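You operate a simulated robot arm through the tools that you are given. There is no shell and no other tool. Be economical: measure what you need, move in short steps, check, and stop when the job is done.

You run a simulated two-armed robot. Do the job below in one go: nothing can be reset, and whatever is moved stays where it is left.

TASK
On the top of the dark table, fold the green scarf in half.
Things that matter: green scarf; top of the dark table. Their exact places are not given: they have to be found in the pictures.

It is judged by the outcome, as a careful person would: the job done as asked, and still so three seconds after it is handed in. It fails if anything else is knocked over, pushed out of place, dropped, spilled or broken. Flat cloth is picked up by pressing the open fingertips on it (5 to 10 N) and closing them slowly along it; thin cloth reads only 2 to 8 mm in the jaws.

THE ROBOT
Two 7-joint arms with two-finger grippers on one trunk, on a base that drives. Base frame: it is fixed to the floor where the robot stands at the start and does not move with it; the origin is under the middle of the robot, x ahead of it, y to its left, z up; the surface under the hand at the start is at about z = 78. Units: cm, degrees, N and s.
The left shoulder is at the start at [7.8, 15.1, 88.8], the right one opposite. With the tool pointing down near the work surface each hand reaches from about 10 to 78 cm from the robot's upright axis, wherever it stands, measured 20 degrees to its own side. Places, roughly: top of the dark table [70, -10, 80]. Payload 2.54 kg a hand.
Tool frame (each hand has its own): the origin (TCP) lies between the finger pads and is the grasp point; the fingertips stand 3 cm ahead of it; z points along the fingers, y is the line along which they close. Largest opening 11.6 cm; the body of the gripper starts 9.5 cm behind the TCP.
Orientation is that of the tool frame in the base frame, as a unit quaternion [w, x, y, z]. With the fingers straight down and closing along the base's y, the tool's x points along the base's -x, its y along +y and its z along -z.

THE INTERFACE
- The arms move only by the tool play_rows. It takes "left_motion", "right_motion" or both (then of equal length, played together; a hand with none holds still); each is a list of rows, each a list of 7 numbers: the shift along the base's x, y, z in cm, then the turn, a rotation vector about the base's x, y, z in degrees, then the finger opening in cm, from 0 to 11.6. In form: [[tx, ty, tz, wx, wy, wz, jaw], ...]. A call has 1 to 20 rows; each row shifts and turns the commanded pose from where the row before left it. Each row takes 0.2 s and may step no farther than 5 cm and 8.6 degrees from the row before; otherwise, or with a gripper value out of range, the whole call is refused. Where a pose cannot be reached the arm comes as near as it can. A force on the tool above 40 N (or 10 N above the force at the start of the call, whichever is more), or a blocked arm, ends the call early, and 0.2 s more pass. The fingers move at their own pace (about 7.2 cm/s each) and stop on an object; they squeeze with about 25 N. The grip force told is the motor's: it shows also when the fingers shut on nothing. Time passes only in rows, and 0.2 s behind the last, so rows that do not move let the fingers close. It gives the time, the measured TCP pose, the force on the tool (base axes), the opening and the grip force at its end, in the units of the frame above (readings bear some noise), with the torque about the TCP (base axes, N m) and any sound that the robot's microphone picked up.
- Cameras (640 x 400 px; columns grow to the right, rows downward): "scene" is now at [16, 0.44, 102.84]; the picture's right is [0.06, -1.00, 0.00], its down [-0.35, -0.02, -0.94] and it looks along [0.93, 0.06, -0.35] (base axes); focal length 214 px, centre (320, 200). "left" rides on the left gripper at [6.9, 1.5, -12.2] in its tool frame; the picture's right is [-0.21, 0.98, 0.00], its down [-0.83, -0.18, -0.53] and it looks along [-0.52, -0.11, 0.85] (tool axes); focal length 251 px, centre (320, 200). "right" rides on the right gripper at [6.9, -1.5, -12.2] in its tool frame; the picture's right is [0.21, 0.98, 0.00], its down [-0.83, 0.18, -0.53] and it looks along [-0.52, 0.11, 0.85] (tool axes); focal length 251 px, centre (320, 200).
- camera(camera): a new picture of that camera. No time passes.
- move_column(by): slides the trunk up (or, below 0, down) by that many cm; the arms and the scene camera ride with it, the base frame stays. It gives what a move gives, with no picture.
- base_move(legs): drives the robot by 1 to 6 legs, each [ahead, left, turn to the left] in cm, cm and degrees, along the robot's own axes; the way and the turn of a leg run together, so that a leg with both is an arc; at most 150 cm and 180 degrees a leg. The arms and the cameras ride along, it lands a little off, and it stops where it bumps. It gives what a move gives.
- turn_head(pan, tilt): turns the head with the scene camera to pan (to the left, within 80 degrees either way) and tilt (down, from -29 to 69), counted from straight ahead of the robot. It gives what a move gives.
- pixel_to_xyz(camera, pixels): for up to 12 pixels [column, row] of the newest picture of that camera ("zoom" is the newest enlarged one), the place [x, y, z] in the base frame of the surface seen there, good to about 0.2 cm. No time passes.
- close_up(camera, box): a new picture of the part [left, top, right, bottom] of that camera's present view, enlarged. No time passes.
- hand_in(): hands the job in; it is judged then, once.

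Work in short steps. Measure before you move; look again where a grasp or a placing could have gone wrong, and mend it. You have 80 turns and 62 pictures in all, those below and enlarged ones among them. Open the grippers and draw the arms clear of the work before you hand the job in, unless the task says otherwise; then end with one line.

The tools are called after "Call:" as a command line: name --argument value ..., lists and objects as JSON in quotes. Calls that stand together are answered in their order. play_rows: Moves the arms, as the interface text tells. Its arguments: {"type":"object","properties":{"left_motion":{"type":"array"},"right_motion":{"type":"array"}},"required":[]} The other tools are called the same way: move_column (by) slides the trunk up or down; base_move (legs) drives the base; turn_head (pan, tilt) turns the head that bears the scene camera; camera (camera) takes a picture; pixel_to_xyz (camera, pixels) gives the place of the surface under pixels of a picture; close_up (camera, box) takes an enlarged picture of a part of a camera's view; hand_in () hands the job in.

At the start:

```text
time_s: 0.0
left_tool_pos: [37.34, 16.31, 97.53]
left_orientation: [0.001, 0.001, 1.0, 0.0]
left_contact_force: [0.0, 0.4, -0.6]
left_ft_torque: [0.02, -0.02, 0.0]
left_opening: 11.62
left_finger_force: 0.1
right_tool_pos: [37.32, -16.29, 93.22]
right_orientation: [0.0, -0.001, 1.0, 0.0]
right_contact_force: [0.6, 0.1, 0.1]
right_ft_torque: [0.0, -0.01, 0.02]
right_opening: 11.57
right_finger_force: 0.0
trunk travel left (down, up): [-12.5, 16.4]
robot x, y, heading: [-0.24, 0.02, -0.0]
head pan, tilt: [3.7, 20.7]
```

scene: 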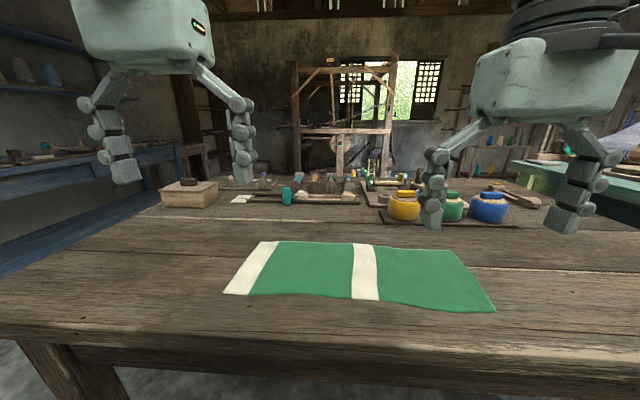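
right: 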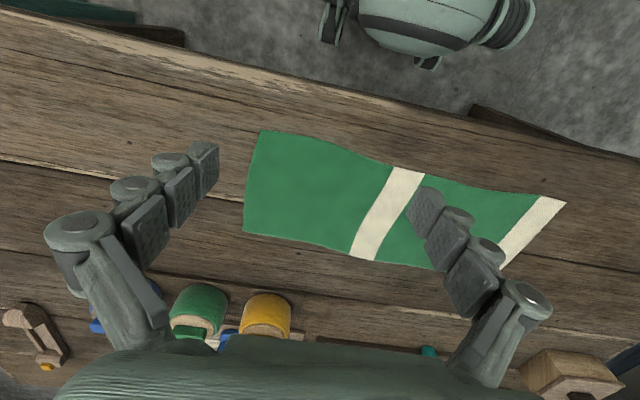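
left: 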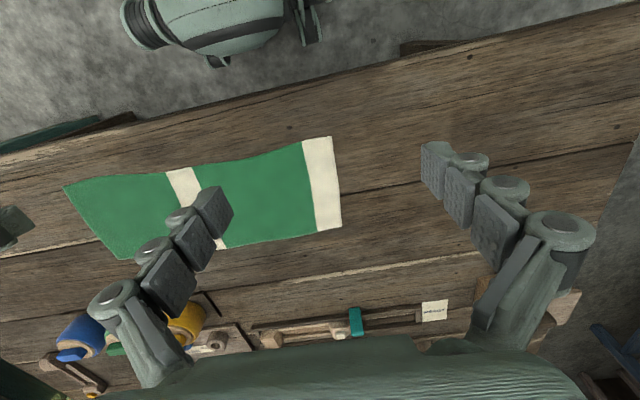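

The green scarf lies with corners near scene pixels (262,241), (224,292), (455,251), (495,310). I measure these and some edges.

Call:
pixel_to_xyz --camera "scene" --pixels '[[263, 243], [226, 291], [453, 253], [492, 309], [355, 245], [352, 298], [378, 300], [375, 247], [440, 305], [300, 340], [590, 310], [278, 243]]'

Call:
close_up --camera "scene" --box '[200, 210, 520, 340]'

```text
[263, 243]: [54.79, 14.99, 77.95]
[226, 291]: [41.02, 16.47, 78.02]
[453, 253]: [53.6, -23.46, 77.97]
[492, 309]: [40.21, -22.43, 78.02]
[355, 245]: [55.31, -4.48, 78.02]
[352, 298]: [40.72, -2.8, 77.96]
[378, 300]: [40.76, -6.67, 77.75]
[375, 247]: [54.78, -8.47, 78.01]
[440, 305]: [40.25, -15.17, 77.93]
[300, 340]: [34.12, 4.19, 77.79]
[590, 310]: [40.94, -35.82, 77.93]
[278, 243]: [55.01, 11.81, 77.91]
```

```text
2.00 times, centred on (360, 275) of scene
```

zoom: 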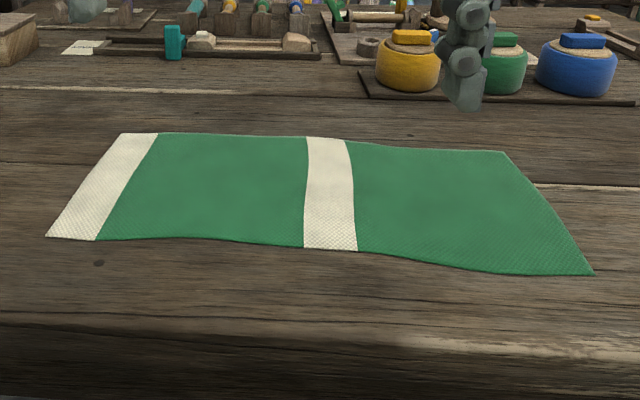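

The scarf spans x 40.5–55 and y 16 to −23 at z≈78, so folding the left end onto the right end works (fold line y≈−3.5). I bring the left hand above the middle of the left end, with the fingers closing along y, and raise the right hand out of the way.

Call:
play_rows --left_motion '[[3, -1, 0, 0, 0, 0, 8], [3.66, -1.3, 0, 0, 0, 0, 5], [4, -1, -3, 0, 0, 0, 3.6], [0, 0, -4, 0, 0, 0, 3.6], [0, 0, -4, 0, 0, 0, 3.6], [0, 0, -2, 0, 0, 0, 3.6], [0, 0, 0, 0, 0, 0, 3.6], [0, 0, 0, 0, 0, 0, 3.6]]' --right_motion '[[-3, -3, 1, 0, 0, 0, 11], [-3, -3, 1, 0, 0, 0, 11], [-3, -3, 1, 0, 0, 0, 11], [0, -3, 1, 0, 0, 0, 11], [0, -3, 1, 0, 0, 0, 11], [0, 0, 1, 0, 0, 0, 11], [0, 0, 0, 0, 0, 0, 11], [0, 0, 0, 0, 0, 0, 11]]'

Call:
camera --camera "left"

```text
refused: row 3 steps farther than a row can; nothing moved
```

```text
57 pictures are left
```

left: 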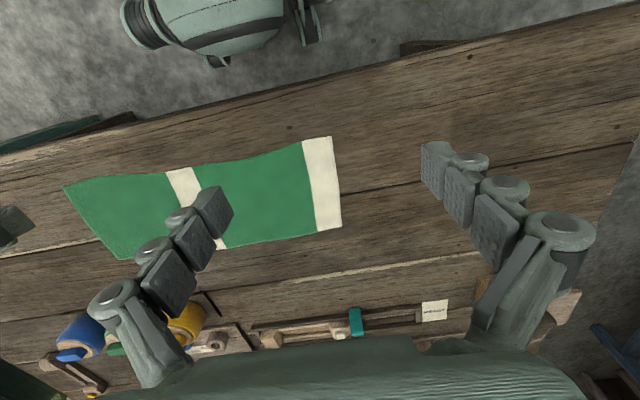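

The third row stepped too far, so I split it up.

Call:
play_rows --left_motion '[[3, -1, 0, 0, 0, 0, 8], [3.66, -1.3, 0, 0, 0, 0, 5], [4, -1, 0, 0, 0, 0, 3.6], [0, 0, -4, 0, 0, 0, 3.6], [0, 0, -4, 0, 0, 0, 3.6], [0, 0, -4, 0, 0, 0, 3.6], [0, 0, -1, 0, 0, 0, 3.6], [0, 0, 0, 0, 0, 0, 3.6]]' --right_motion '[[-3, -3, 1, 0, 0, 0, 11], [-3, -3, 1, 0, 0, 0, 11], [-3, -3, 1, 0, 0, 0, 11], [0, -3, 1, 0, 0, 0, 11], [0, -3, 1, 0, 0, 0, 11], [0, 0, 1, 0, 0, 0, 11], [0, 0, 0, 0, 0, 0, 11], [0, 0, 0, 0, 0, 0, 11]]'

Call:
camera --camera "left"

Call:
camera --camera "scene"

```text
time_s: 1.8
left_tool_pos: [47.83, 13.02, 84.61]
left_orientation: [0.0, 0.0, 1.0, 0.0]
left_contact_force: [-1.1, -0.3, 0.1]
left_ft_torque: [-0.02, 0.0, -0.02]
left_opening: 3.63
left_finger_force: 0.1
right_tool_pos: [30.21, -28.37, 97.55]
right_orientation: [0.0, 0.001, 1.0, 0.0]
right_contact_force: [0.6, -1.1, 0.4]
right_ft_torque: [0.03, 0.0, -0.01]
right_opening: 10.99
right_finger_force: 0.0
right hand out of reach, approached as far as the arm can: row 4, 5, 6
trunk travel left (down, up): [-12.5, 16.4]
robot x, y, heading: [-0.08, -0.13, 0.4]
head pan, tilt: [3.7, 20.7]
```

```text
56 pictures are left
```

left: 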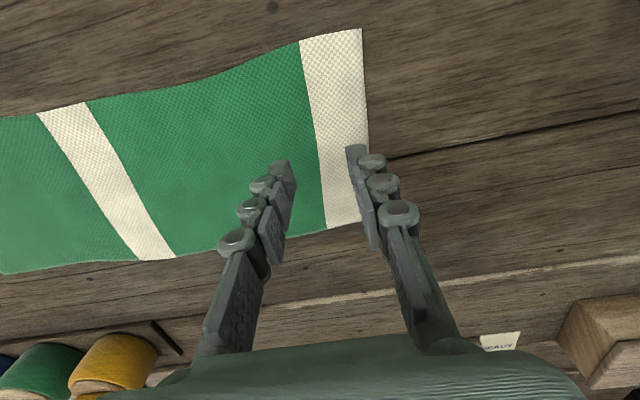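

```text
55 pictures are left
```

scene: 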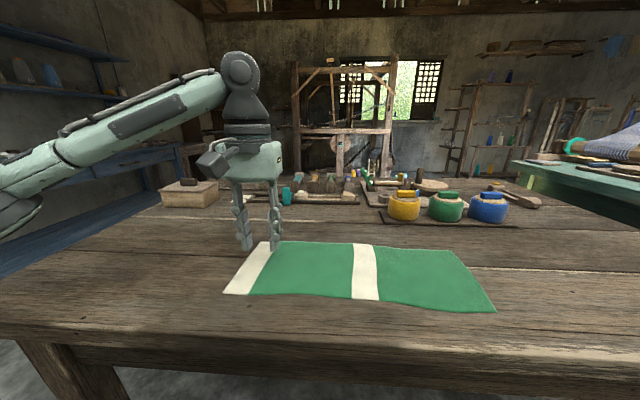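

The fingertips at (282,165) and (357,150) straddle the white end stripe, with the outer one right at the edge. I shift 1 cm inward and descend slowly until I feel contact.

Call:
play_rows --left_motion '[[0, -1, 0, 0, 0, 0, 3.6], [0, 0, -2, 0, 0, 0, 3.6], [0, 0, -1, 0, 0, 0, 3.6], [0, 0, -0.5, 0, 0, 0, 3.6], [0, 0, -0.3, 0, 0, 0, 3.6]]'

```text
time_s: 3.0
left_tool_pos: [47.88, 12.14, 81.0]
left_orientation: [0.003, -0.001, 1.0, -0.001]
left_contact_force: [-1.3, 1.8, 20.9]
left_ft_torque: [0.38, 0.14, 0.0]
left_opening: 3.64
left_finger_force: 0.2
right_tool_pos: [30.08, -28.41, 97.61]
right_orientation: [0.0, 0.0, 1.0, 0.0]
right_contact_force: [0.2, 0.1, -0.1]
right_ft_torque: [-0.05, -0.01, 0.0]
right_opening: 11.01
right_finger_force: 0.1
trunk travel left (down, up): [-12.5, 16.4]
robot x, y, heading: [0.14, 0.3, -0.0]
head pan, tilt: [3.7, 20.7]
```

The contact force of 21 N is too much, so I ease up by 0.15 cm and close slowly.

Call:
play_rows --left_motion '[[0, 0, -0.0, 0, 0, 0, 3.6], [0, 0, 0.14, 0, 0, 0, 3.6], [0, 0, 0, 0, 0, 0, 3.4]]'

```text
time_s: 3.8
left_tool_pos: [47.72, 12.04, 81.03]
left_orientation: [0.002, 0.0, 1.0, 0.0]
left_contact_force: [2.1, -0.4, 20.7]
left_ft_torque: [-0.06, -0.04, 0.01]
left_opening: 3.48
left_finger_force: 0.2
right_tool_pos: [30.12, -28.38, 97.67]
right_orientation: [0.001, 0.0, 1.0, 0.0]
right_contact_force: [-0.6, 0.6, 0.2]
right_ft_torque: [-0.02, 0.0, -0.02]
right_opening: 11.02
right_finger_force: 0.0
trunk travel left (down, up): [-12.5, 16.4]
robot x, y, heading: [0.22, -0.05, 0.4]
head pan, tilt: [3.7, 20.7]
```

It still reads about 21 N, so I ease up a bit more.

Call:
play_rows --left_motion '[[0, 0, 0.15, 0, 0, 0, 3.4], [0, 0, 0, 0, 0, 0, 3.4]]'

```text
time_s: 4.4
left_tool_pos: [47.81, 12.08, 81.14]
left_orientation: [0.0, 0.0, 1.0, 0.0]
left_contact_force: [-1.2, 0.3, 11.1]
left_ft_torque: [-0.07, 0.03, 0.01]
left_opening: 3.34
left_finger_force: 0.1
right_tool_pos: [30.03, -28.36, 97.46]
right_orientation: [0.001, 0.0, 1.0, 0.0]
right_contact_force: [-1.5, 0.0, 0.2]
right_ft_torque: [0.02, -0.04, -0.01]
right_opening: 10.99
right_finger_force: 0.0
trunk travel left (down, up): [-12.5, 16.4]
robot x, y, heading: [-0.02, -0.18, -0.3]
head pan, tilt: [3.7, 20.7]
```

The press is now 11 N. I ease up slightly more while closing slowly along the cloth.

Call:
play_rows --left_motion '[[0, 0, 0.04, 0, 0, 0, 3.0], [0, 0, 0, 0, 0, 0, 2.7], [0, 0, 0, 0, 0, 0, 2.4], [0, 0, 0, 0, 0, 0, 2.1], [0, 0, 0, 0, 0, 0, 1.8], [0, 0, 0, 0, 0, 0, 1.5], [0, 0, 0, 0, 0, 0, 1.2], [0, 0, 0, 0, 0, 0, 0.9], [0, 0, 0, 0, 0, 0, 0.6], [0, 0, 0, 0, 0, 0, 0.3], [0, 0, 0, 0, 0, 0, 0], [0, 0, 0, 0, 0, 0, 0]]'

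Call:
camera --camera "left"

```text
time_s: 7.0
left_tool_pos: [47.91, 12.01, 81.1]
left_orientation: [0.0, 0.0, 1.0, 0.0]
left_contact_force: [0.5, -0.5, -0.5]
left_ft_torque: [0.03, -0.02, 0.02]
left_opening: 0.5
left_finger_force: 24.9
right_tool_pos: [30.24, -28.48, 97.71]
right_orientation: [0.0, 0.0, 1.0, 0.0]
right_contact_force: [-0.7, 0.0, 0.7]
right_ft_torque: [0.03, -0.01, 0.02]
right_opening: 11.01
right_finger_force: 0.1
trunk travel left (down, up): [-12.5, 16.4]
robot x, y, heading: [-0.01, 0.59, -0.0]
head pan, tilt: [3.7, 20.7]
```

```text
54 pictures are left
```

left: 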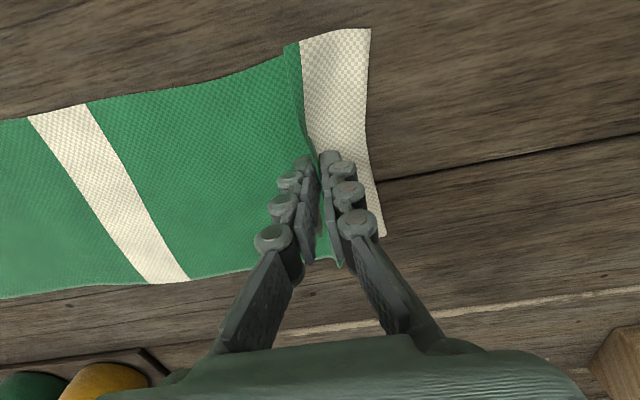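

The grip holds (0.5 cm) and a ridge runs the full width, but a flap of about 3.5 cm lies outside the fingers and would tuck under. I release, rise and re-grip nearer the edge.

Call:
play_rows --left_motion '[[0, 0, 0, 0, 0, 0, 1.0], [0, 0, 0, 0, 0, 0, 2.0], [0, 0, 0, 0, 0, 0, 3.0], [0, 0, 2, 0, 0, 0, 3.0], [0, 0, 2, 0, 0, 0, 2.6], [0, 0, 0, 0, 0, 0, 2.6]]'

Call:
camera --camera "left"

Call:
close_up --camera "scene" --box '[200, 210, 520, 340]'

Call:
pixel_to_xyz --camera "left" --pixels '[[364, 40], [366, 90], [367, 130], [370, 200], [345, 80], [300, 80]]'

```text
time_s: 8.4
left_tool_pos: [47.87, 12.14, 85.14]
left_orientation: [0.0, 0.001, 1.0, 0.0]
left_contact_force: [-0.2, -0.4, 0.5]
left_ft_torque: [-0.01, 0.02, -0.02]
left_opening: 2.61
left_finger_force: 0.1
right_tool_pos: [30.24, -28.54, 97.57]
right_orientation: [0.0, 0.0, 1.0, 0.001]
right_contact_force: [0.6, 0.3, 0.1]
right_ft_torque: [-0.03, -0.02, -0.02]
right_opening: 10.98
right_finger_force: 0.0
trunk travel left (down, up): [-12.5, 16.4]
robot x, y, heading: [-0.24, -0.27, 0.2]
head pan, tilt: [3.7, 20.7]
```

```text
53 pictures are left
```

left: 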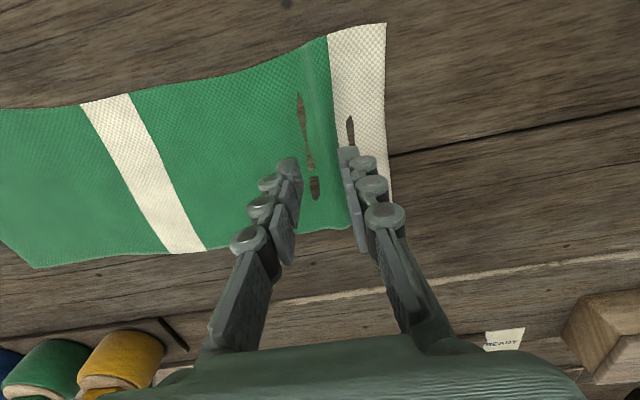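

```text
2.00 times, centred on (360, 275) of scene
```

zoom: 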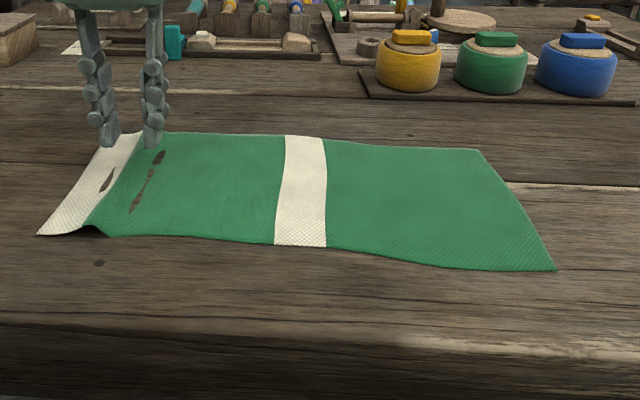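

```text
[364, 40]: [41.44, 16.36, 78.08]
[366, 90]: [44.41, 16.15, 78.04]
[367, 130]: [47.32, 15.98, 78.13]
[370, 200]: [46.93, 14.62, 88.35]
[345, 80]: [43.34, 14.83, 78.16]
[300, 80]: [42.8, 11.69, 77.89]
```

The scarf shifted about 1 cm left, with the end edge now around column 386. I measure the exact edge.

Call:
pixel_to_xyz --camera "left" --pixels '[[383, 30], [383, 80], [384, 120], [388, 170], [325, 60], [332, 220], [345, 225]]'

Call:
pixel_to_xyz --camera "zoom" --pixels '[[40, 232], [476, 152], [555, 268], [104, 232], [96, 224]]'

```text
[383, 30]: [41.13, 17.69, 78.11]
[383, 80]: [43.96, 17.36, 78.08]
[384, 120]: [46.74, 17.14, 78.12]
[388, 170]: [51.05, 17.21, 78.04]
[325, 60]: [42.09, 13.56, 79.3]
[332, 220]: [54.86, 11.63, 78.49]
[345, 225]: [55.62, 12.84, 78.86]
```

```text
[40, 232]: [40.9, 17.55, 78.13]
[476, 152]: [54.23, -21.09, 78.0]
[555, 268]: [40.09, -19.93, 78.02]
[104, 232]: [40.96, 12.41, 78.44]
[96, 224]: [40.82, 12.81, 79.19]
```

The edge is at y≈17.1 at x=48. I position at y=15.7 with a 2.2 cm opening and press lightly.

Call:
play_rows --left_motion '[[0, 2, 0, 0, 0, 0, 2.2], [0, 1.6, 0, 0, 0, 0, 2.2], [0, 0, -2, 0, 0, 0, 2.2], [0, 0, -1.4, 0, 0, 0, 2.2], [0, 0, -0.5, 0, 0, 0, 2.2], [0, 0, 0, 0, 0, 0, 2.2]]'

Call:
camera --camera "left"

```text
time_s: 9.8
left_tool_pos: [47.95, 15.51, 81.09]
left_orientation: [0.0, 0.0, 1.0, 0.0]
left_contact_force: [-1.0, -0.5, -0.1]
left_ft_torque: [-0.01, 0.03, -0.02]
left_opening: 2.21
left_finger_force: 0.1
right_tool_pos: [30.28, -28.29, 97.71]
right_orientation: [0.001, -0.001, 1.0, 0.0]
right_contact_force: [-0.1, -0.6, -0.2]
right_ft_torque: [0.0, 0.0, 0.01]
right_opening: 10.99
right_finger_force: 0.0
trunk travel left (down, up): [-12.5, 16.4]
robot x, y, heading: [-0.29, 0.13, -0.1]
head pan, tilt: [3.7, 20.7]
```

```text
51 pictures are left
```

left: 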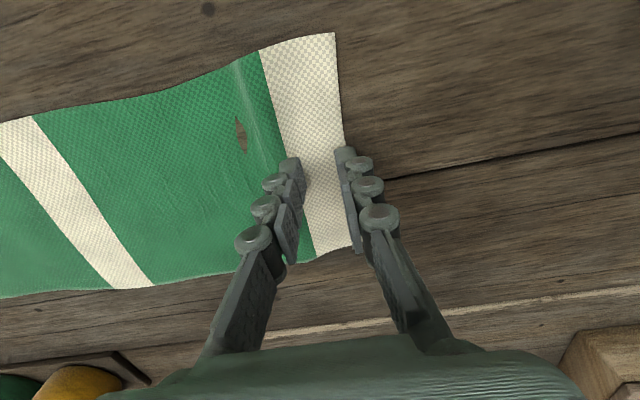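

The outer finger sits just on the edge at (345,150). I shift 0.3 cm inward and press down gently.

Call:
play_rows --left_motion '[[0, -0.3, 0, 0, 0, 0, 2.2], [0, 0, -0.15, 0, 0, 0, 2.2], [0, 0, 0, 0, 0, 0, 2.2]]'

```text
time_s: 10.6
left_tool_pos: [48.0, 15.29, 81.16]
left_orientation: [0.001, 0.001, 1.0, 0.0]
left_contact_force: [-0.1, -0.3, 2.6]
left_ft_torque: [0.02, -0.01, -0.03]
left_opening: 2.17
left_finger_force: 0.0
right_tool_pos: [30.37, -28.49, 97.65]
right_orientation: [-0.001, 0.0, 1.0, 0.0]
right_contact_force: [-0.7, -0.8, -0.6]
right_ft_torque: [-0.01, -0.02, -0.01]
right_opening: 11.0
right_finger_force: 0.0
trunk travel left (down, up): [-12.5, 16.4]
robot x, y, heading: [0.08, 0.15, 0.1]
head pan, tilt: [3.7, 20.7]
```

It presses at 2.6 N. I press 0.1 cm more and close slowly.

Call:
play_rows --left_motion '[[0, 0, -0.1, 0, 0, 0, 2.2], [0, 0, 0, 0, 0, 0, 2.0], [0, 0, 0, 0, 0, 0, 1.8], [0, 0, 0, 0, 0, 0, 1.6], [0, 0, 0, 0, 0, 0, 1.4], [0, 0, 0, 0, 0, 0, 1.2], [0, 0, 0, 0, 0, 0, 1.0], [0, 0, 0, 0, 0, 0, 0.8], [0, 0, 0, 0, 0, 0, 0.6], [0, 0, 0, 0, 0, 0, 0.4], [0, 0, 0, 0, 0, 0, 0.2], [0, 0, 0, 0, 0, 0, 0], [0, 0, 0, 0, 0, 0, 0]]'

Call:
camera --camera "left"

```text
time_s: 13.4
left_tool_pos: [47.87, 15.39, 80.95]
left_orientation: [0.0, 0.0, 1.0, 0.0]
left_contact_force: [1.3, 0.3, -0.5]
left_ft_torque: [0.0, 0.03, -0.01]
left_opening: 0.02
left_finger_force: 24.5
right_tool_pos: [30.23, -28.39, 97.58]
right_orientation: [0.0, 0.0, 1.0, 0.0]
right_contact_force: [-0.6, 0.0, -0.8]
right_ft_torque: [-0.02, 0.04, -0.02]
right_opening: 11.0
right_finger_force: 0.1
trunk travel left (down, up): [-12.5, 16.4]
robot x, y, heading: [0.11, -0.07, 0.1]
head pan, tilt: [3.7, 20.7]
```

```text
50 pictures are left
```

left: 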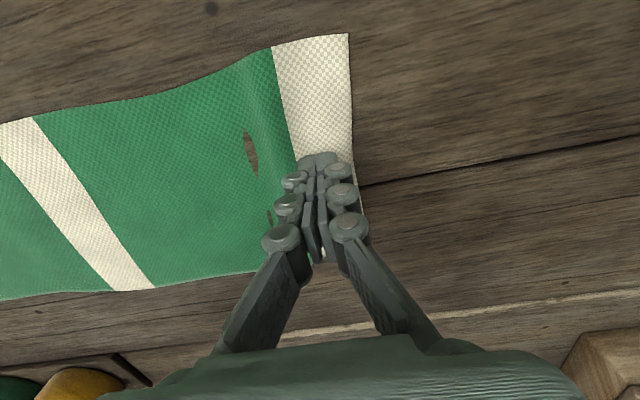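

The jaws closed on nothing (0.02). I reopen to 3.4 cm and press harder, as in the first grasp that worked.

Call:
play_rows --left_motion '[[0, 0, 1, 0, 0, 0, 1.0], [0, 0, 0, 0, 0, 0, 3.4], [0, 0, 0, 0, 0, 0, 3.4], [0, 0, -0.7, 0, 0, 0, 3.4], [0, 0, -0.1, 0, 0, 0, 3.4], [0, 0, 0, 0, 0, 0, 3.4]]'

Call:
camera --camera "left"

```text
time_s: 14.8
left_tool_pos: [47.98, 15.34, 81.15]
left_orientation: [0.001, 0.0, 1.0, 0.0]
left_contact_force: [-0.1, -0.5, 0.4]
left_ft_torque: [0.03, -0.01, 0.01]
left_opening: 3.39
left_finger_force: 0.0
right_tool_pos: [30.22, -28.39, 97.57]
right_orientation: [0.0, 0.001, 1.0, 0.001]
right_contact_force: [0.7, 0.7, 0.1]
right_ft_torque: [-0.01, 0.0, -0.04]
right_opening: 10.99
right_finger_force: 0.2
trunk travel left (down, up): [-12.5, 16.4]
robot x, y, heading: [0.19, -0.25, -0.2]
head pan, tilt: [3.7, 20.7]
```

```text
49 pictures are left
```

left: 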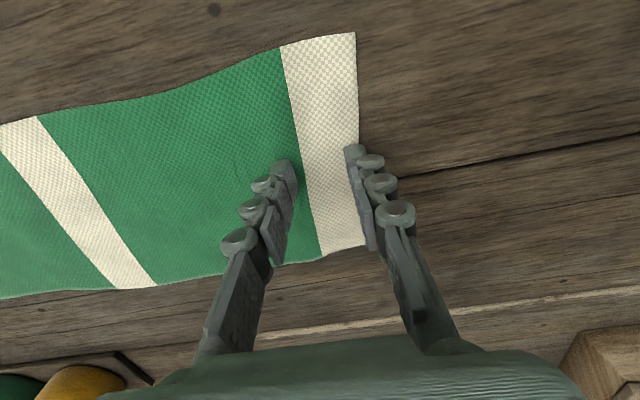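

The cloth is flat again and the outer finger at (352,150) is right at the edge (358). I shift 0.4 cm inward and press to about 10 N.

Call:
play_rows --left_motion '[[0, -0.4, 0, 0, 0, 0, 3.4], [0, 0, -0.2, 0, 0, 0, 3.4], [0, 0, -0.1, 0, 0, 0, 3.4], [0, 0, 0, 0, 0, 0, 3.4]]'

```text
time_s: 15.8
left_tool_pos: [47.96, 15.11, 81.01]
left_orientation: [0.002, -0.001, 1.0, -0.001]
left_contact_force: [-0.6, 0.8, 18.1]
left_ft_torque: [0.12, 0.01, -0.02]
left_opening: 3.48
left_finger_force: 0.7
right_tool_pos: [30.21, -28.41, 97.59]
right_orientation: [0.001, 0.0, 1.0, 0.0]
right_contact_force: [0.1, 0.2, 0.4]
right_ft_torque: [0.01, 0.02, -0.01]
right_opening: 10.98
right_finger_force: 0.1
trunk travel left (down, up): [-12.5, 16.4]
robot x, y, heading: [-0.33, 0.18, -0.1]
head pan, tilt: [3.7, 20.7]
```

At 18 N I ease up 0.12 cm, then close slowly.

Call:
play_rows --left_motion '[[0, 0, 0.12, 0, 0, 0, 3.4], [0, 0, 0, 0, 0, 0, 3.1], [0, 0, 0, 0, 0, 0, 2.8], [0, 0, 0, 0, 0, 0, 2.5], [0, 0, 0, 0, 0, 0, 2.2], [0, 0, 0, 0, 0, 0, 1.9], [0, 0, 0, 0, 0, 0, 1.6], [0, 0, 0, 0, 0, 0, 1.3], [0, 0, 0, 0, 0, 0, 1.0], [0, 0, 0, 0, 0, 0, 0.7], [0, 0, 0, 0, 0, 0, 0.4], [0, 0, 0, 0, 0, 0, 0.1], [0, 0, 0, 0, 0, 0, 0], [0, 0, 0, 0, 0, 0, 0]]'

Call:
camera --camera "left"

```text
time_s: 18.8
left_tool_pos: [48.04, 15.09, 81.14]
left_orientation: [0.0, 0.0, 1.0, 0.0]
left_contact_force: [0.2, 0.9, -0.2]
left_ft_torque: [-0.13, -0.03, 0.01]
left_opening: 0.5
left_finger_force: 29.4
right_tool_pos: [30.25, -28.5, 97.54]
right_orientation: [0.0, 0.0, 1.0, 0.0]
right_contact_force: [0.7, 0.8, -0.1]
right_ft_torque: [0.02, -0.01, -0.01]
right_opening: 11.0
right_finger_force: 0.0
trunk travel left (down, up): [-12.5, 16.4]
robot x, y, heading: [-0.17, -0.2, 0.0]
head pan, tilt: [3.7, 20.7]
```

```text
48 pictures are left
```

left: 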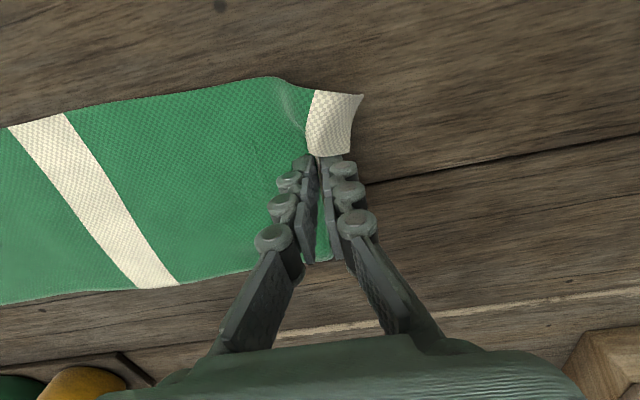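

The cloth is gripped at 0.5 cm, and the near corner at (340,100) looks changed. I check the scene view.

Call:
close_up --camera "scene" --box '[200, 190, 420, 328]'

```text
2.90 times, centred on (310, 259) of scene
```

zoom: 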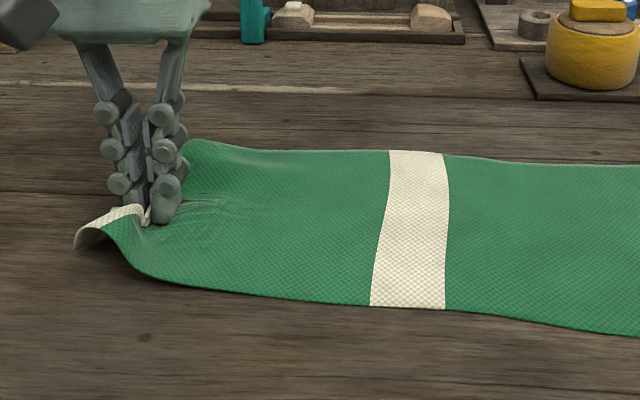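

The grip is good, about 1.5 cm from the edge with both corners rising. I lift in an arc to halfway, leaning the tool slightly so the palm leads toward −y.

Call:
play_rows --left_motion '[[0, -0.2, 1.5, 0, 0, 0, 0], [0, -0.3, 1.5, 0, 0, 0, 0], [0, -0.6, 1.5, 0, 0, 0, 0], [0, -1, 1.5, 3, 0, 0, 0], [0, -1.4, 1.3, 3, 0, 0, 0], [0, -1.8, 1.2, 3, 0, 0, 0], [0, -2, 1, 3, 0, 0, 0], [0, -2, 0.8, 3, 0, 0, 0], [0, -2, 0.5, 0, 0, 0, 0], [0, -2, 0, 0, 0, 0, 0], [0, 0, 0, 0, 0, 0, 0]]'

Call:
camera --camera "scene"

```text
time_s: 21.2
left_tool_pos: [48.0, 1.64, 91.66]
left_orientation: [0.0, 0.001, 0.991, 0.131]
left_contact_force: [0.1, -0.5, -1.5]
left_ft_torque: [-0.02, -0.03, -0.01]
left_opening: 0.17
left_finger_force: 20.3
right_tool_pos: [30.22, -28.33, 97.61]
right_orientation: [0.0, 0.0, 1.0, 0.0]
right_contact_force: [0.3, -0.7, -0.8]
right_ft_torque: [-0.03, 0.03, -0.01]
right_opening: 10.98
right_finger_force: 0.0
trunk travel left (down, up): [-12.5, 16.4]
robot x, y, heading: [-0.3, -0.11, -0.2]
head pan, tilt: [3.7, 20.7]
```

```text
46 pictures are left
```

scene: 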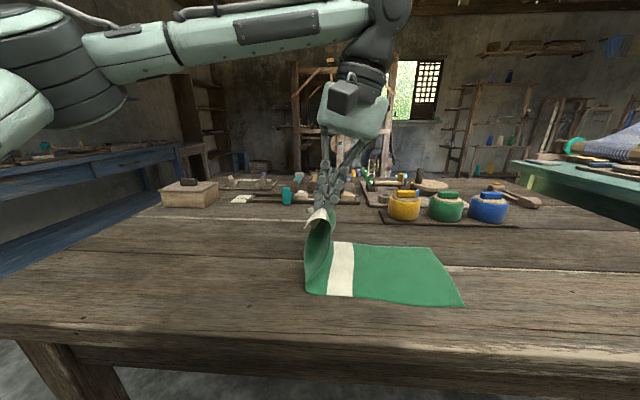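

The flap is up and still held (0.17 cm). I zoom in for the details.

Call:
close_up --camera "scene" --box '[250, 180, 490, 330]'

Call:
pixel_to_xyz --camera "scene" --pixels '[[462, 303], [430, 250], [328, 293], [308, 290], [318, 225], [322, 212]]'

```text
2.67 times, centred on (370, 255) of scene
```

zoom: 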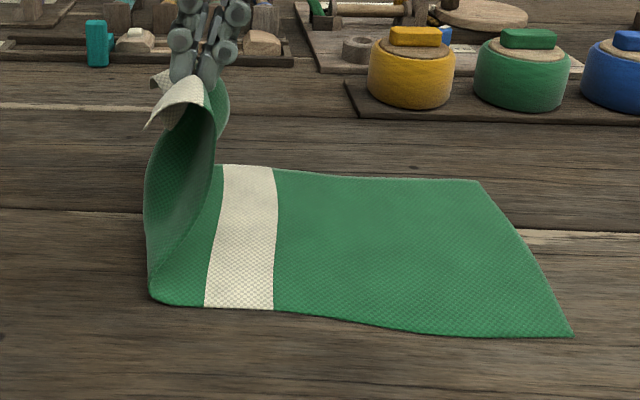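

```text
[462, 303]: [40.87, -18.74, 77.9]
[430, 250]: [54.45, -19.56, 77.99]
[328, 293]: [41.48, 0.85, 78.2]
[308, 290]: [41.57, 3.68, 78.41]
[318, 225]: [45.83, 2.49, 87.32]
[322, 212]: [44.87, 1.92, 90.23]
```

The flap stands well, with the white end curling on the outer side. The right end is at y≈−19, so I continue the arc and lower the grip to about y=−16.5.

Call:
play_rows --left_motion '[[0, -2, 0, 3, 0, 0, 0], [0, -2, -0.3, 3, 0, 0, 0], [0, -2, -0.5, 3, 0, 0, 0], [0, -2, -0.7, 3, 0, 0, 0], [0, -2, -0.8, 3, 0, 0, 0], [0, -2, -1, 0, 0, 0, 0], [0, -2, -1.2, 0, 0, 0, 0], [0, -1.7, -1.2, 0, 0, 0, 0], [0, -1.4, -1.2, 0, 0, 0, 0], [0, -1, -1.2, 0, 0, 0, 0], [0, 0, 0, 0, 0, 0, 0]]'

Call:
close_up --camera "scene" --box '[250, 180, 490, 330]'

```text
time_s: 23.6
left_tool_pos: [47.18, -14.26, 83.16]
left_orientation: [0.0, 0.0, 0.966, 0.258]
left_contact_force: [0.4, 0.5, -0.3]
left_ft_torque: [-0.01, 0.03, 0.0]
left_opening: 0.0
left_finger_force: 25.0
left hand out of reach, approached as far as the arm can: row 8, 9, 10
right_tool_pos: [30.25, -28.39, 97.54]
right_orientation: [-0.001, 0.0, 1.0, 0.0]
right_contact_force: [-0.1, 0.2, -0.1]
right_ft_torque: [-0.02, 0.02, -0.02]
right_opening: 10.99
right_finger_force: 0.1
trunk travel left (down, up): [-12.5, 16.4]
robot x, y, heading: [-0.16, 0.41, -0.1]
head pan, tilt: [3.7, 20.7]
```

```text
2.67 times, centred on (370, 255) of scene
```

zoom: 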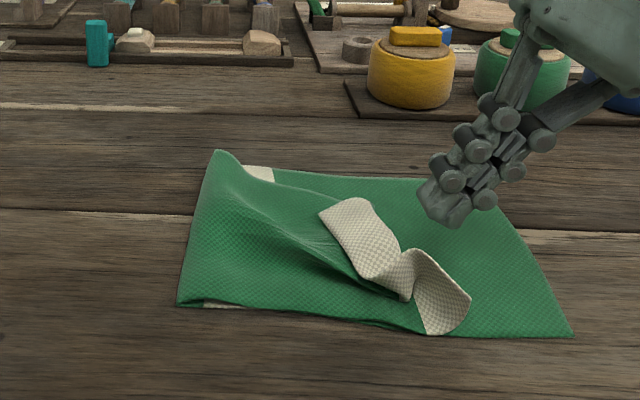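

The cloth slipped out but fell folded over, with its white end at about zoom (390,270). I withdraw the left arm and will finish with the right hand, which reaches better here.

Call:
play_rows --left_motion '[[0, 0, 4, 0, 0, 0, 0], [0, 0, 4, 0, 0, 0, 0], [0, 4, 2, -5, 0, 0, 0], [0, 4, 0, -5, 0, 0, 0], [0, 4, 0, -5, 0, 0, 0], [0, 4, 0, -5, 0, 0, 0], [0, 4, 0, -5, 0, 0, 0], [0, 4, 0, -5, 0, 0, 0], [-3, 4, 0, 0, 0, 0, 0], [-3, 4, 0, 0, 0, 0, 0], [-3, 4, 0, 0, 0, 0, 0], [-3, 4, 0, 0, 0, 0, 0]]'

Call:
camera --camera "scene"

Call:
close_up --camera "scene" --box '[280, 210, 480, 335]'

```text
time_s: 26.2
left_tool_pos: [34.33, 27.31, 92.75]
left_orientation: [0.0, 0.0, 1.0, -0.001]
left_contact_force: [0.6, 0.0, -0.6]
left_ft_torque: [0.01, 0.05, 0.01]
left_opening: 0.0
left_finger_force: 25.0
left hand out of reach, approached as far as the arm can: row 1, 2
right_tool_pos: [30.18, -28.39, 97.57]
right_orientation: [0.0, 0.0, 1.0, -0.001]
right_contact_force: [0.3, -0.1, -0.4]
right_ft_torque: [-0.01, -0.02, -0.02]
right_opening: 11.02
right_finger_force: 0.1
trunk travel left (down, up): [-12.5, 16.4]
robot x, y, heading: [0.18, -0.11, 0.3]
head pan, tilt: [3.7, 20.7]
```

```text
43 pictures are left
```

scene: 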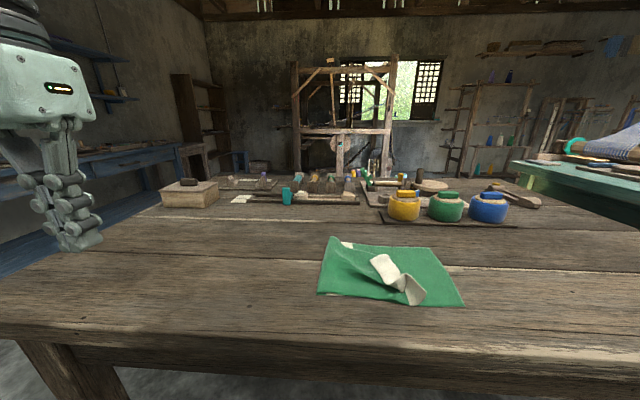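

```text
3.20 times, centred on (380, 272) of scene
```

zoom: 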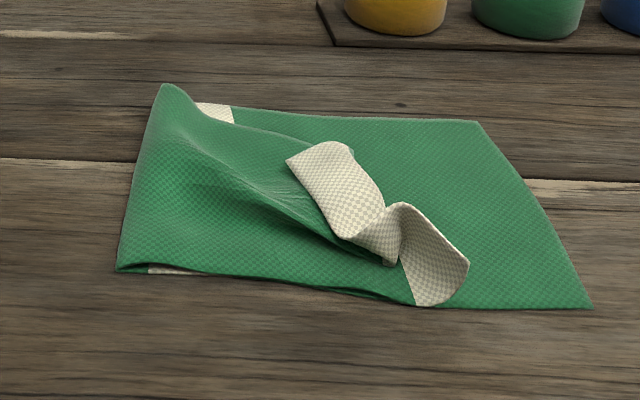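

I bring the right hand up over the scarf to view the bundle from above with its camera.

Call:
play_rows --right_motion '[[3, 2, 2, 0, 0, 0, 11], [3, 2, 1, 0, 0, 0, 11], [3, 2, 0, 0, 0, 0, 9], [3, 2, 0, 0, 0, 0, 7], [2, 2, 0, 0, 0, 0, 5], [0, 2, 0, 0, 0, 0, 4], [0, 0, 0, 0, 0, 0, 4]]'

Call:
camera --camera "right"

```text
time_s: 27.8
left_tool_pos: [34.38, 27.4, 92.73]
left_orientation: [0.001, 0.0, 1.0, 0.0]
left_contact_force: [-0.6, 0.1, -0.3]
left_ft_torque: [-0.01, -0.03, 0.02]
left_opening: 0.0
left_finger_force: 25.4
right_tool_pos: [44.02, -16.46, 100.56]
right_orientation: [0.0, 0.001, 1.0, 0.0]
right_contact_force: [-0.1, 0.1, 0.1]
right_ft_torque: [-0.04, 0.05, -0.05]
right_opening: 4.0
right_finger_force: 0.1
trunk travel left (down, up): [-12.5, 16.4]
robot x, y, heading: [0.2, -0.01, 0.0]
head pan, tilt: [3.7, 20.7]
```

```text
41 pictures are left
```

right: 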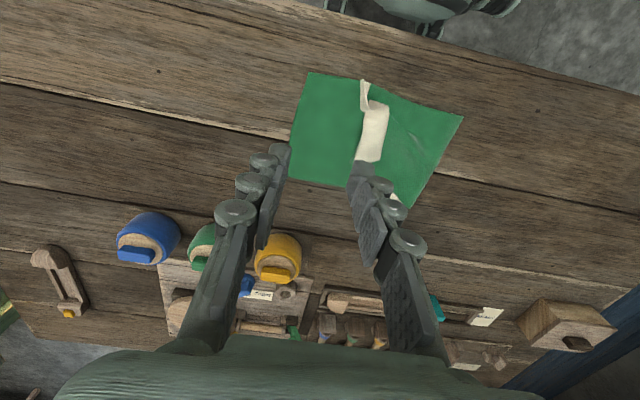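

I zoom in on the bundle and measure the key points.

Call:
close_up --camera "right" --box '[270, 55, 480, 210]'

Call:
pixel_to_xyz --camera "right" --pixels '[[310, 75], [293, 168], [360, 82], [368, 95], [385, 108], [372, 130], [365, 158], [458, 118], [400, 200], [410, 130], [365, 105], [382, 155]]'

```text
2.58 times, centred on (375, 132) of right
```

zoom: 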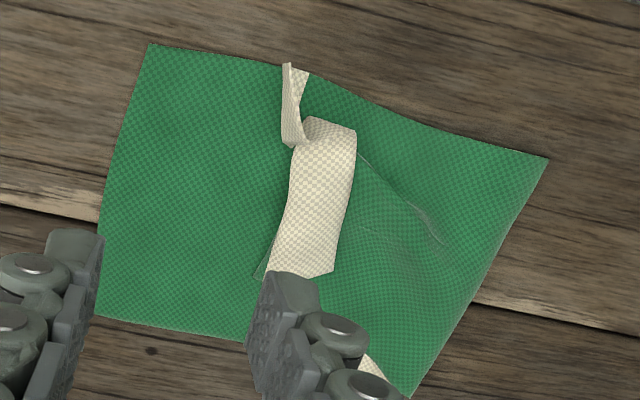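

```text
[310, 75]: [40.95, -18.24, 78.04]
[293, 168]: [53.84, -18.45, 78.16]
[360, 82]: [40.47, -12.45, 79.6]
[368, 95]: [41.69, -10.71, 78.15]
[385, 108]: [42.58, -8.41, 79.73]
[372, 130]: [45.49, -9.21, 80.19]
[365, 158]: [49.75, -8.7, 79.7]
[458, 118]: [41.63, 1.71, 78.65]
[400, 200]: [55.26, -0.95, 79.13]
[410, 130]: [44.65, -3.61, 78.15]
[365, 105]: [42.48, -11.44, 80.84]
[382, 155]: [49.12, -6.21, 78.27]
```

The white cuff near x=46 spans y≈−10 to −7 with its free edge facing +y, and the target end is at y≈−18.4. I set the right hand to straddle the cuff with a 5 cm opening and go down to z≈83.

Call:
play_rows --right_motion '[[1.3, 3.7, 0, 0, 0, 0, 5], [1, 4, 0, 0, 0, 0, 5], [0, 0, -4.5, 0, 0, 0, 5], [0, 0, -4.5, 0, 0, 0, 5], [0, 0, -4.5, 0, 0, 0, 5], [0, 0, -3, 0, 0, 0, 5], [0, 0, -1, 0, 0, 0, 5], [0, 0, 0, 0, 0, 0, 5]]'

Call:
camera --camera "right"

Call:
close_up --camera "scene" --box '[280, 210, 480, 335]'

```text
time_s: 29.6
left_tool_pos: [34.37, 27.39, 92.71]
left_orientation: [0.0, 0.0, 1.0, 0.001]
left_contact_force: [0.0, -0.7, -0.5]
left_ft_torque: [-0.05, 0.0, 0.0]
left_opening: 0.0
left_finger_force: 25.2
right_tool_pos: [46.66, -8.85, 83.0]
right_orientation: [0.0, 0.001, 1.0, 0.0]
right_contact_force: [-0.1, 0.1, -0.2]
right_ft_torque: [0.02, 0.0, -0.02]
right_opening: 5.0
right_finger_force: 0.1
trunk travel left (down, up): [-12.5, 16.4]
robot x, y, heading: [-0.28, -0.09, 0.3]
head pan, tilt: [3.7, 20.7]
```

```text
39 pictures are left
```

right: 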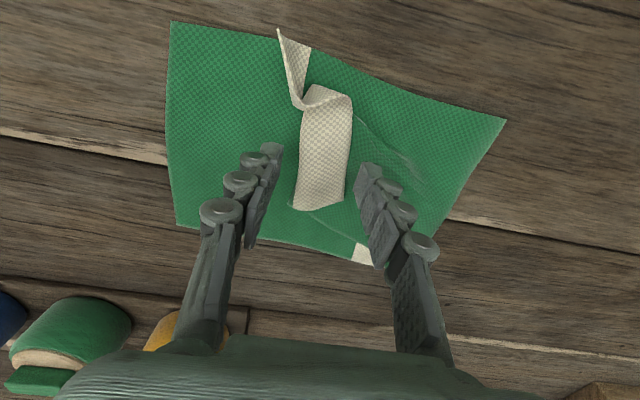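

```text
3.20 times, centred on (380, 272) of scene
```

zoom: 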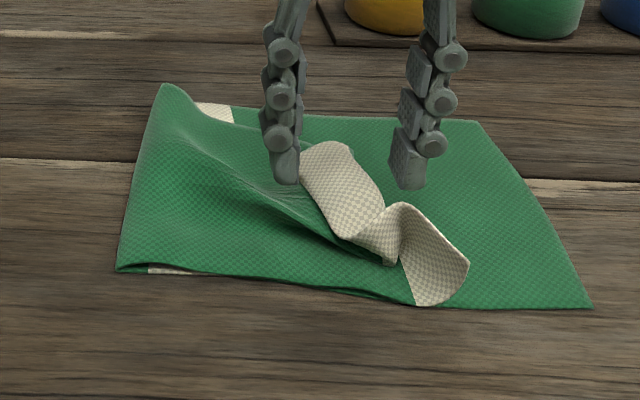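

The fingers straddle the white cuff well. I lower to just above the cloth and close slowly.

Call:
play_rows --right_motion '[[0, 0, -1, 0, 0, 0, 5], [0, 0, -0.6, 0, 0, 0, 5], [0, 0, 0, 0, 0, 0, 4.5], [0, 0, 0, 0, 0, 0, 4], [0, 0, 0, 0, 0, 0, 3.5], [0, 0, 0, 0, 0, 0, 3], [0, 0, 0, 0, 0, 0, 2.5], [0, 0, 0, 0, 0, 0, 2], [0, 0, 0, 0, 0, 0, 1.5], [0, 0, 0, 0, 0, 0, 1], [0, 0, 0, 0, 0, 0, 0.5], [0, 0, 0, 0, 0, 0, 0], [0, 0, 0, 0, 0, 0, 0]]'

Call:
camera --camera "right"

Call:
close_up --camera "scene" --box '[280, 210, 480, 335]'

```text
time_s: 32.4
left_tool_pos: [34.37, 27.29, 92.76]
left_orientation: [0.0, 0.001, 1.0, 0.0]
left_contact_force: [0.2, 0.5, -0.3]
left_ft_torque: [-0.04, 0.01, 0.03]
left_opening: 0.0
left_finger_force: 25.3
right_tool_pos: [46.49, -8.78, 81.5]
right_orientation: [0.0, 0.001, 1.0, 0.0]
right_contact_force: [0.2, -0.2, -0.7]
right_ft_torque: [-0.02, 0.0, 0.03]
right_opening: 0.48
right_finger_force: 24.3
trunk travel left (down, up): [-12.5, 16.4]
robot x, y, heading: [-0.07, -0.07, -0.0]
head pan, tilt: [3.7, 20.7]
```

```text
37 pictures are left
```

right: 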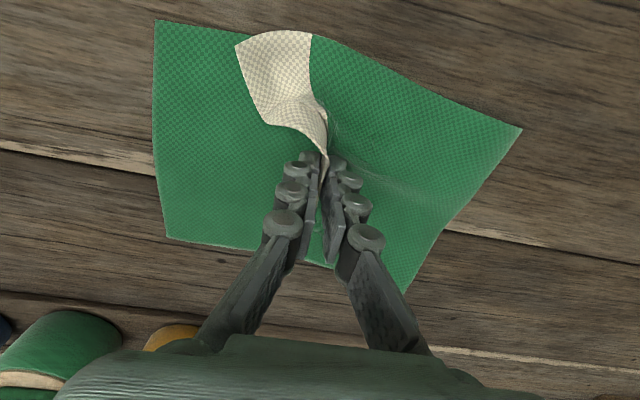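

```text
3.20 times, centred on (380, 272) of scene
```

zoom: 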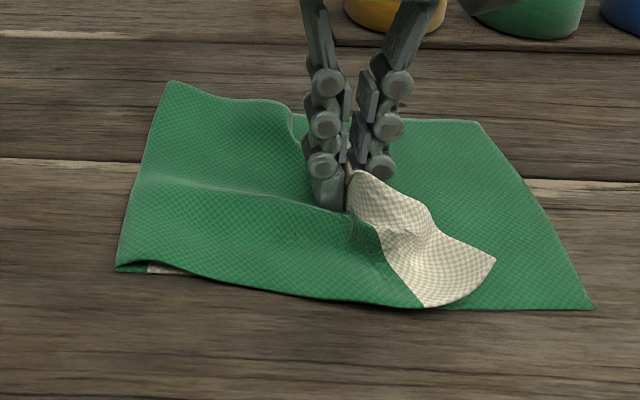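

Excellent: the cuff has unrolled and is held (0.48 cm). I lift slightly and pull it toward −y by 5 cm.

Call:
play_rows --right_motion '[[0, -0.3, 1, 0, 0, 0, 0], [0, -1, 0.7, 0, 0, 0, 0], [0, -1, 0, 0, 0, 0, 0], [0, -1, 0, 0, 0, 0, 0], [0, -1, 0, 0, 0, 0, 0], [0, -0.7, 0, 0, 0, 0, 0], [0, 0, 0, 0, 0, 0, 0]]'

Call:
camera --camera "right"

Call:
close_up --camera "scene" --box '[280, 210, 480, 335]'

```text
time_s: 34.0
left_tool_pos: [34.33, 27.22, 92.83]
left_orientation: [0.0, 0.0, 1.0, 0.0]
left_contact_force: [-0.2, -0.5, -0.5]
left_ft_torque: [0.0, 0.02, 0.02]
left_opening: 0.01
left_finger_force: 25.0
right_tool_pos: [46.57, -13.94, 83.08]
right_orientation: [0.0, 0.0, 1.0, 0.0]
right_contact_force: [0.0, -0.2, 0.7]
right_ft_torque: [0.04, -0.01, 0.01]
right_opening: 0.43
right_finger_force: 22.4
trunk travel left (down, up): [-12.5, 16.4]
robot x, y, heading: [-0.08, -0.23, 0.0]
head pan, tilt: [3.7, 20.7]
```

```text
35 pictures are left
```

right: 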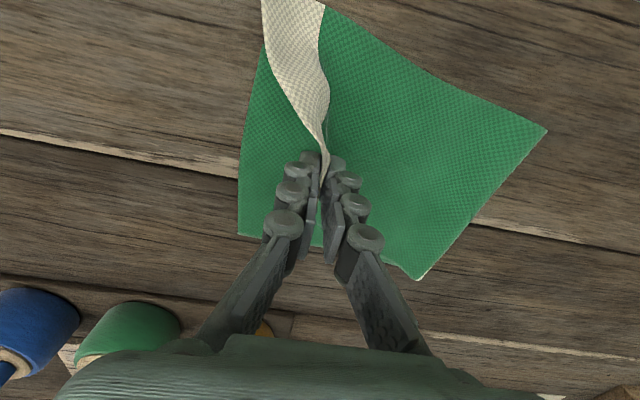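

```text
3.20 times, centred on (380, 272) of scene
```

zoom: 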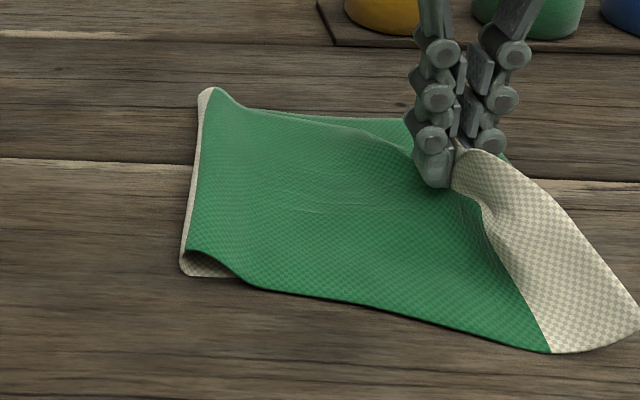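

The flap slides well, but the near corner at zoom (640,320) is drifting toward the robot. I measure it.

Call:
pixel_to_xyz --camera "zoom" --pixels '[[630, 322], [550, 350], [245, 284], [185, 268], [208, 90], [245, 106], [490, 160], [500, 158]]'

Call:
pixel_to_xyz --camera "right" --pixels '[[264, 6], [264, 48], [240, 232], [545, 130], [418, 278], [300, 105]]'

```text
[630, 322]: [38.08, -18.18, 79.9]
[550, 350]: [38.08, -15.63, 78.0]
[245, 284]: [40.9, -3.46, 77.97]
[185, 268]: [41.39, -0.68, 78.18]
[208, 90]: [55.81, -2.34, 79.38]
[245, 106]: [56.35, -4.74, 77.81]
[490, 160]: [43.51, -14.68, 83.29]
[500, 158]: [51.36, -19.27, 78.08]
```

```text
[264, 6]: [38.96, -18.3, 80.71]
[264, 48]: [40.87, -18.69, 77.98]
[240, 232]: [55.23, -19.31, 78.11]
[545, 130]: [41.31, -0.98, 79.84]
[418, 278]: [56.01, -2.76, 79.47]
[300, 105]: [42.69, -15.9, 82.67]
```

The near flap corner is at (38,−18.2) while the bottom corner is at (40.9,−18.7). I move the grip 2.5 cm away from the robot and 3 cm toward −y, low above the cloth.

Call:
play_rows --right_motion '[[0.6, -0.4, 0, 0, 0, 0, 0], [0.7, -0.7, 0, 0, 0, 0, 0], [0.7, -0.8, 0, 0, 0, 0, 0], [0.5, -0.8, 0, 0, 0, 0, 0], [0, -0.3, 0, 0, 0, 0, 0], [0, 0, 0, 0, 0, 0, 0]]'

Call:
camera --camera "scene"

Call:
camera --camera "right"

```text
time_s: 35.4
left_tool_pos: [34.4, 27.36, 92.88]
left_orientation: [0.0, 0.0, 1.0, 0.0]
left_contact_force: [0.6, 0.3, 0.0]
left_ft_torque: [0.03, 0.04, -0.01]
left_opening: 0.0
left_finger_force: 25.6
right_tool_pos: [49.06, -16.75, 83.2]
right_orientation: [0.0, 0.0, 1.0, 0.0]
right_contact_force: [-0.9, -0.6, 3.7]
right_ft_torque: [0.25, 0.04, 0.04]
right_opening: 0.06
right_finger_force: 20.7
trunk travel left (down, up): [-12.5, 16.4]
robot x, y, heading: [0.05, -0.0, 0.1]
head pan, tilt: [3.7, 20.7]
```

```text
33 pictures are left
```

scene: 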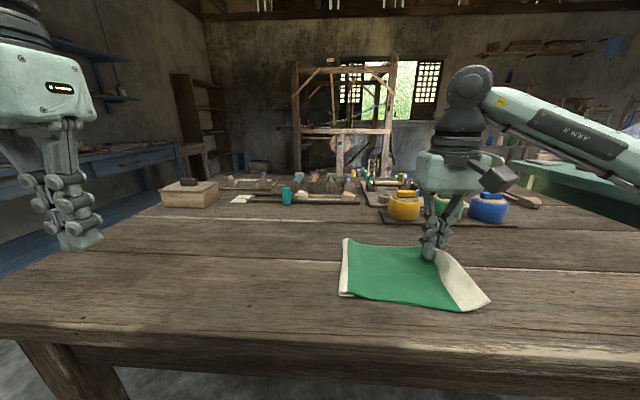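

```text
32 pictures are left
```

right: 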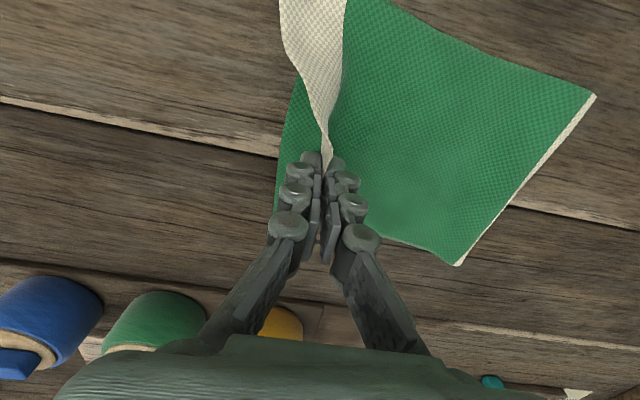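

It is near the target, but the opening of 0.06 says the grip is slipping. I lower, release and look.

Call:
play_rows --right_motion '[[0, 0, -0.8, 0, 0, 0, 0], [0, 0, -0.6, 0, 0, 0, 0], [0, 0, 0, 0, 0, 0, 1], [0, 0, 0, 0, 0, 0, 2], [0, 0, 1, 0, 0, 0, 2.5], [0, 0, 4, 0, 0, 0, 2.5], [0, 0, 4, 0, 0, 0, 2.5], [0, 0, 4, 0, 0, 0, 4], [0, 0, 4, 0, 0, 0, 4]]'

Call:
camera --camera "right"

Call:
close_up --camera "scene" --box '[310, 215, 510, 340]'

```text
time_s: 37.4
left_tool_pos: [34.39, 27.37, 92.87]
left_orientation: [0.0, 0.0, 1.0, -0.001]
left_contact_force: [0.3, 0.4, -0.1]
left_ft_torque: [-0.02, 0.01, 0.03]
left_opening: 0.0
left_finger_force: 25.0
right_tool_pos: [49.15, -16.73, 98.72]
right_orientation: [0.001, -0.001, 1.0, 0.0]
right_contact_force: [-0.1, 1.3, -0.2]
right_ft_torque: [-0.03, 0.01, -0.01]
right_opening: 4.0
right_finger_force: 0.1
trunk travel left (down, up): [-12.5, 16.4]
robot x, y, heading: [-0.14, 0.04, -0.0]
head pan, tilt: [3.7, 20.7]
```

```text
31 pictures are left
```

right: 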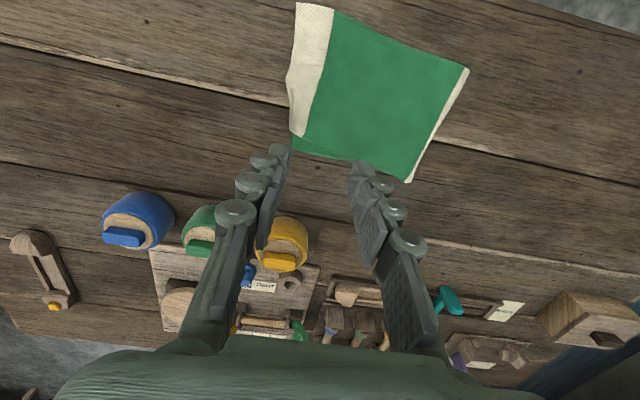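

```text
3.20 times, centred on (410, 278) of scene
```

zoom: 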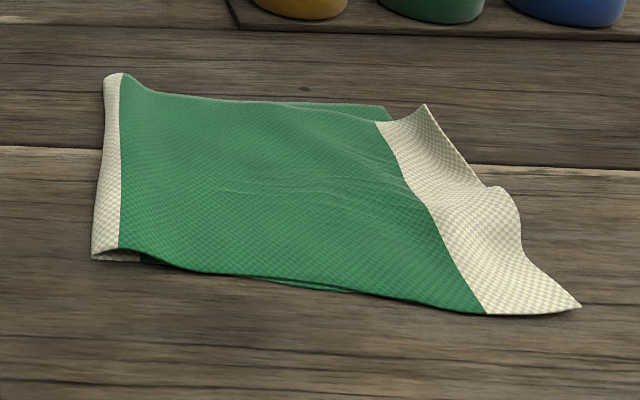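

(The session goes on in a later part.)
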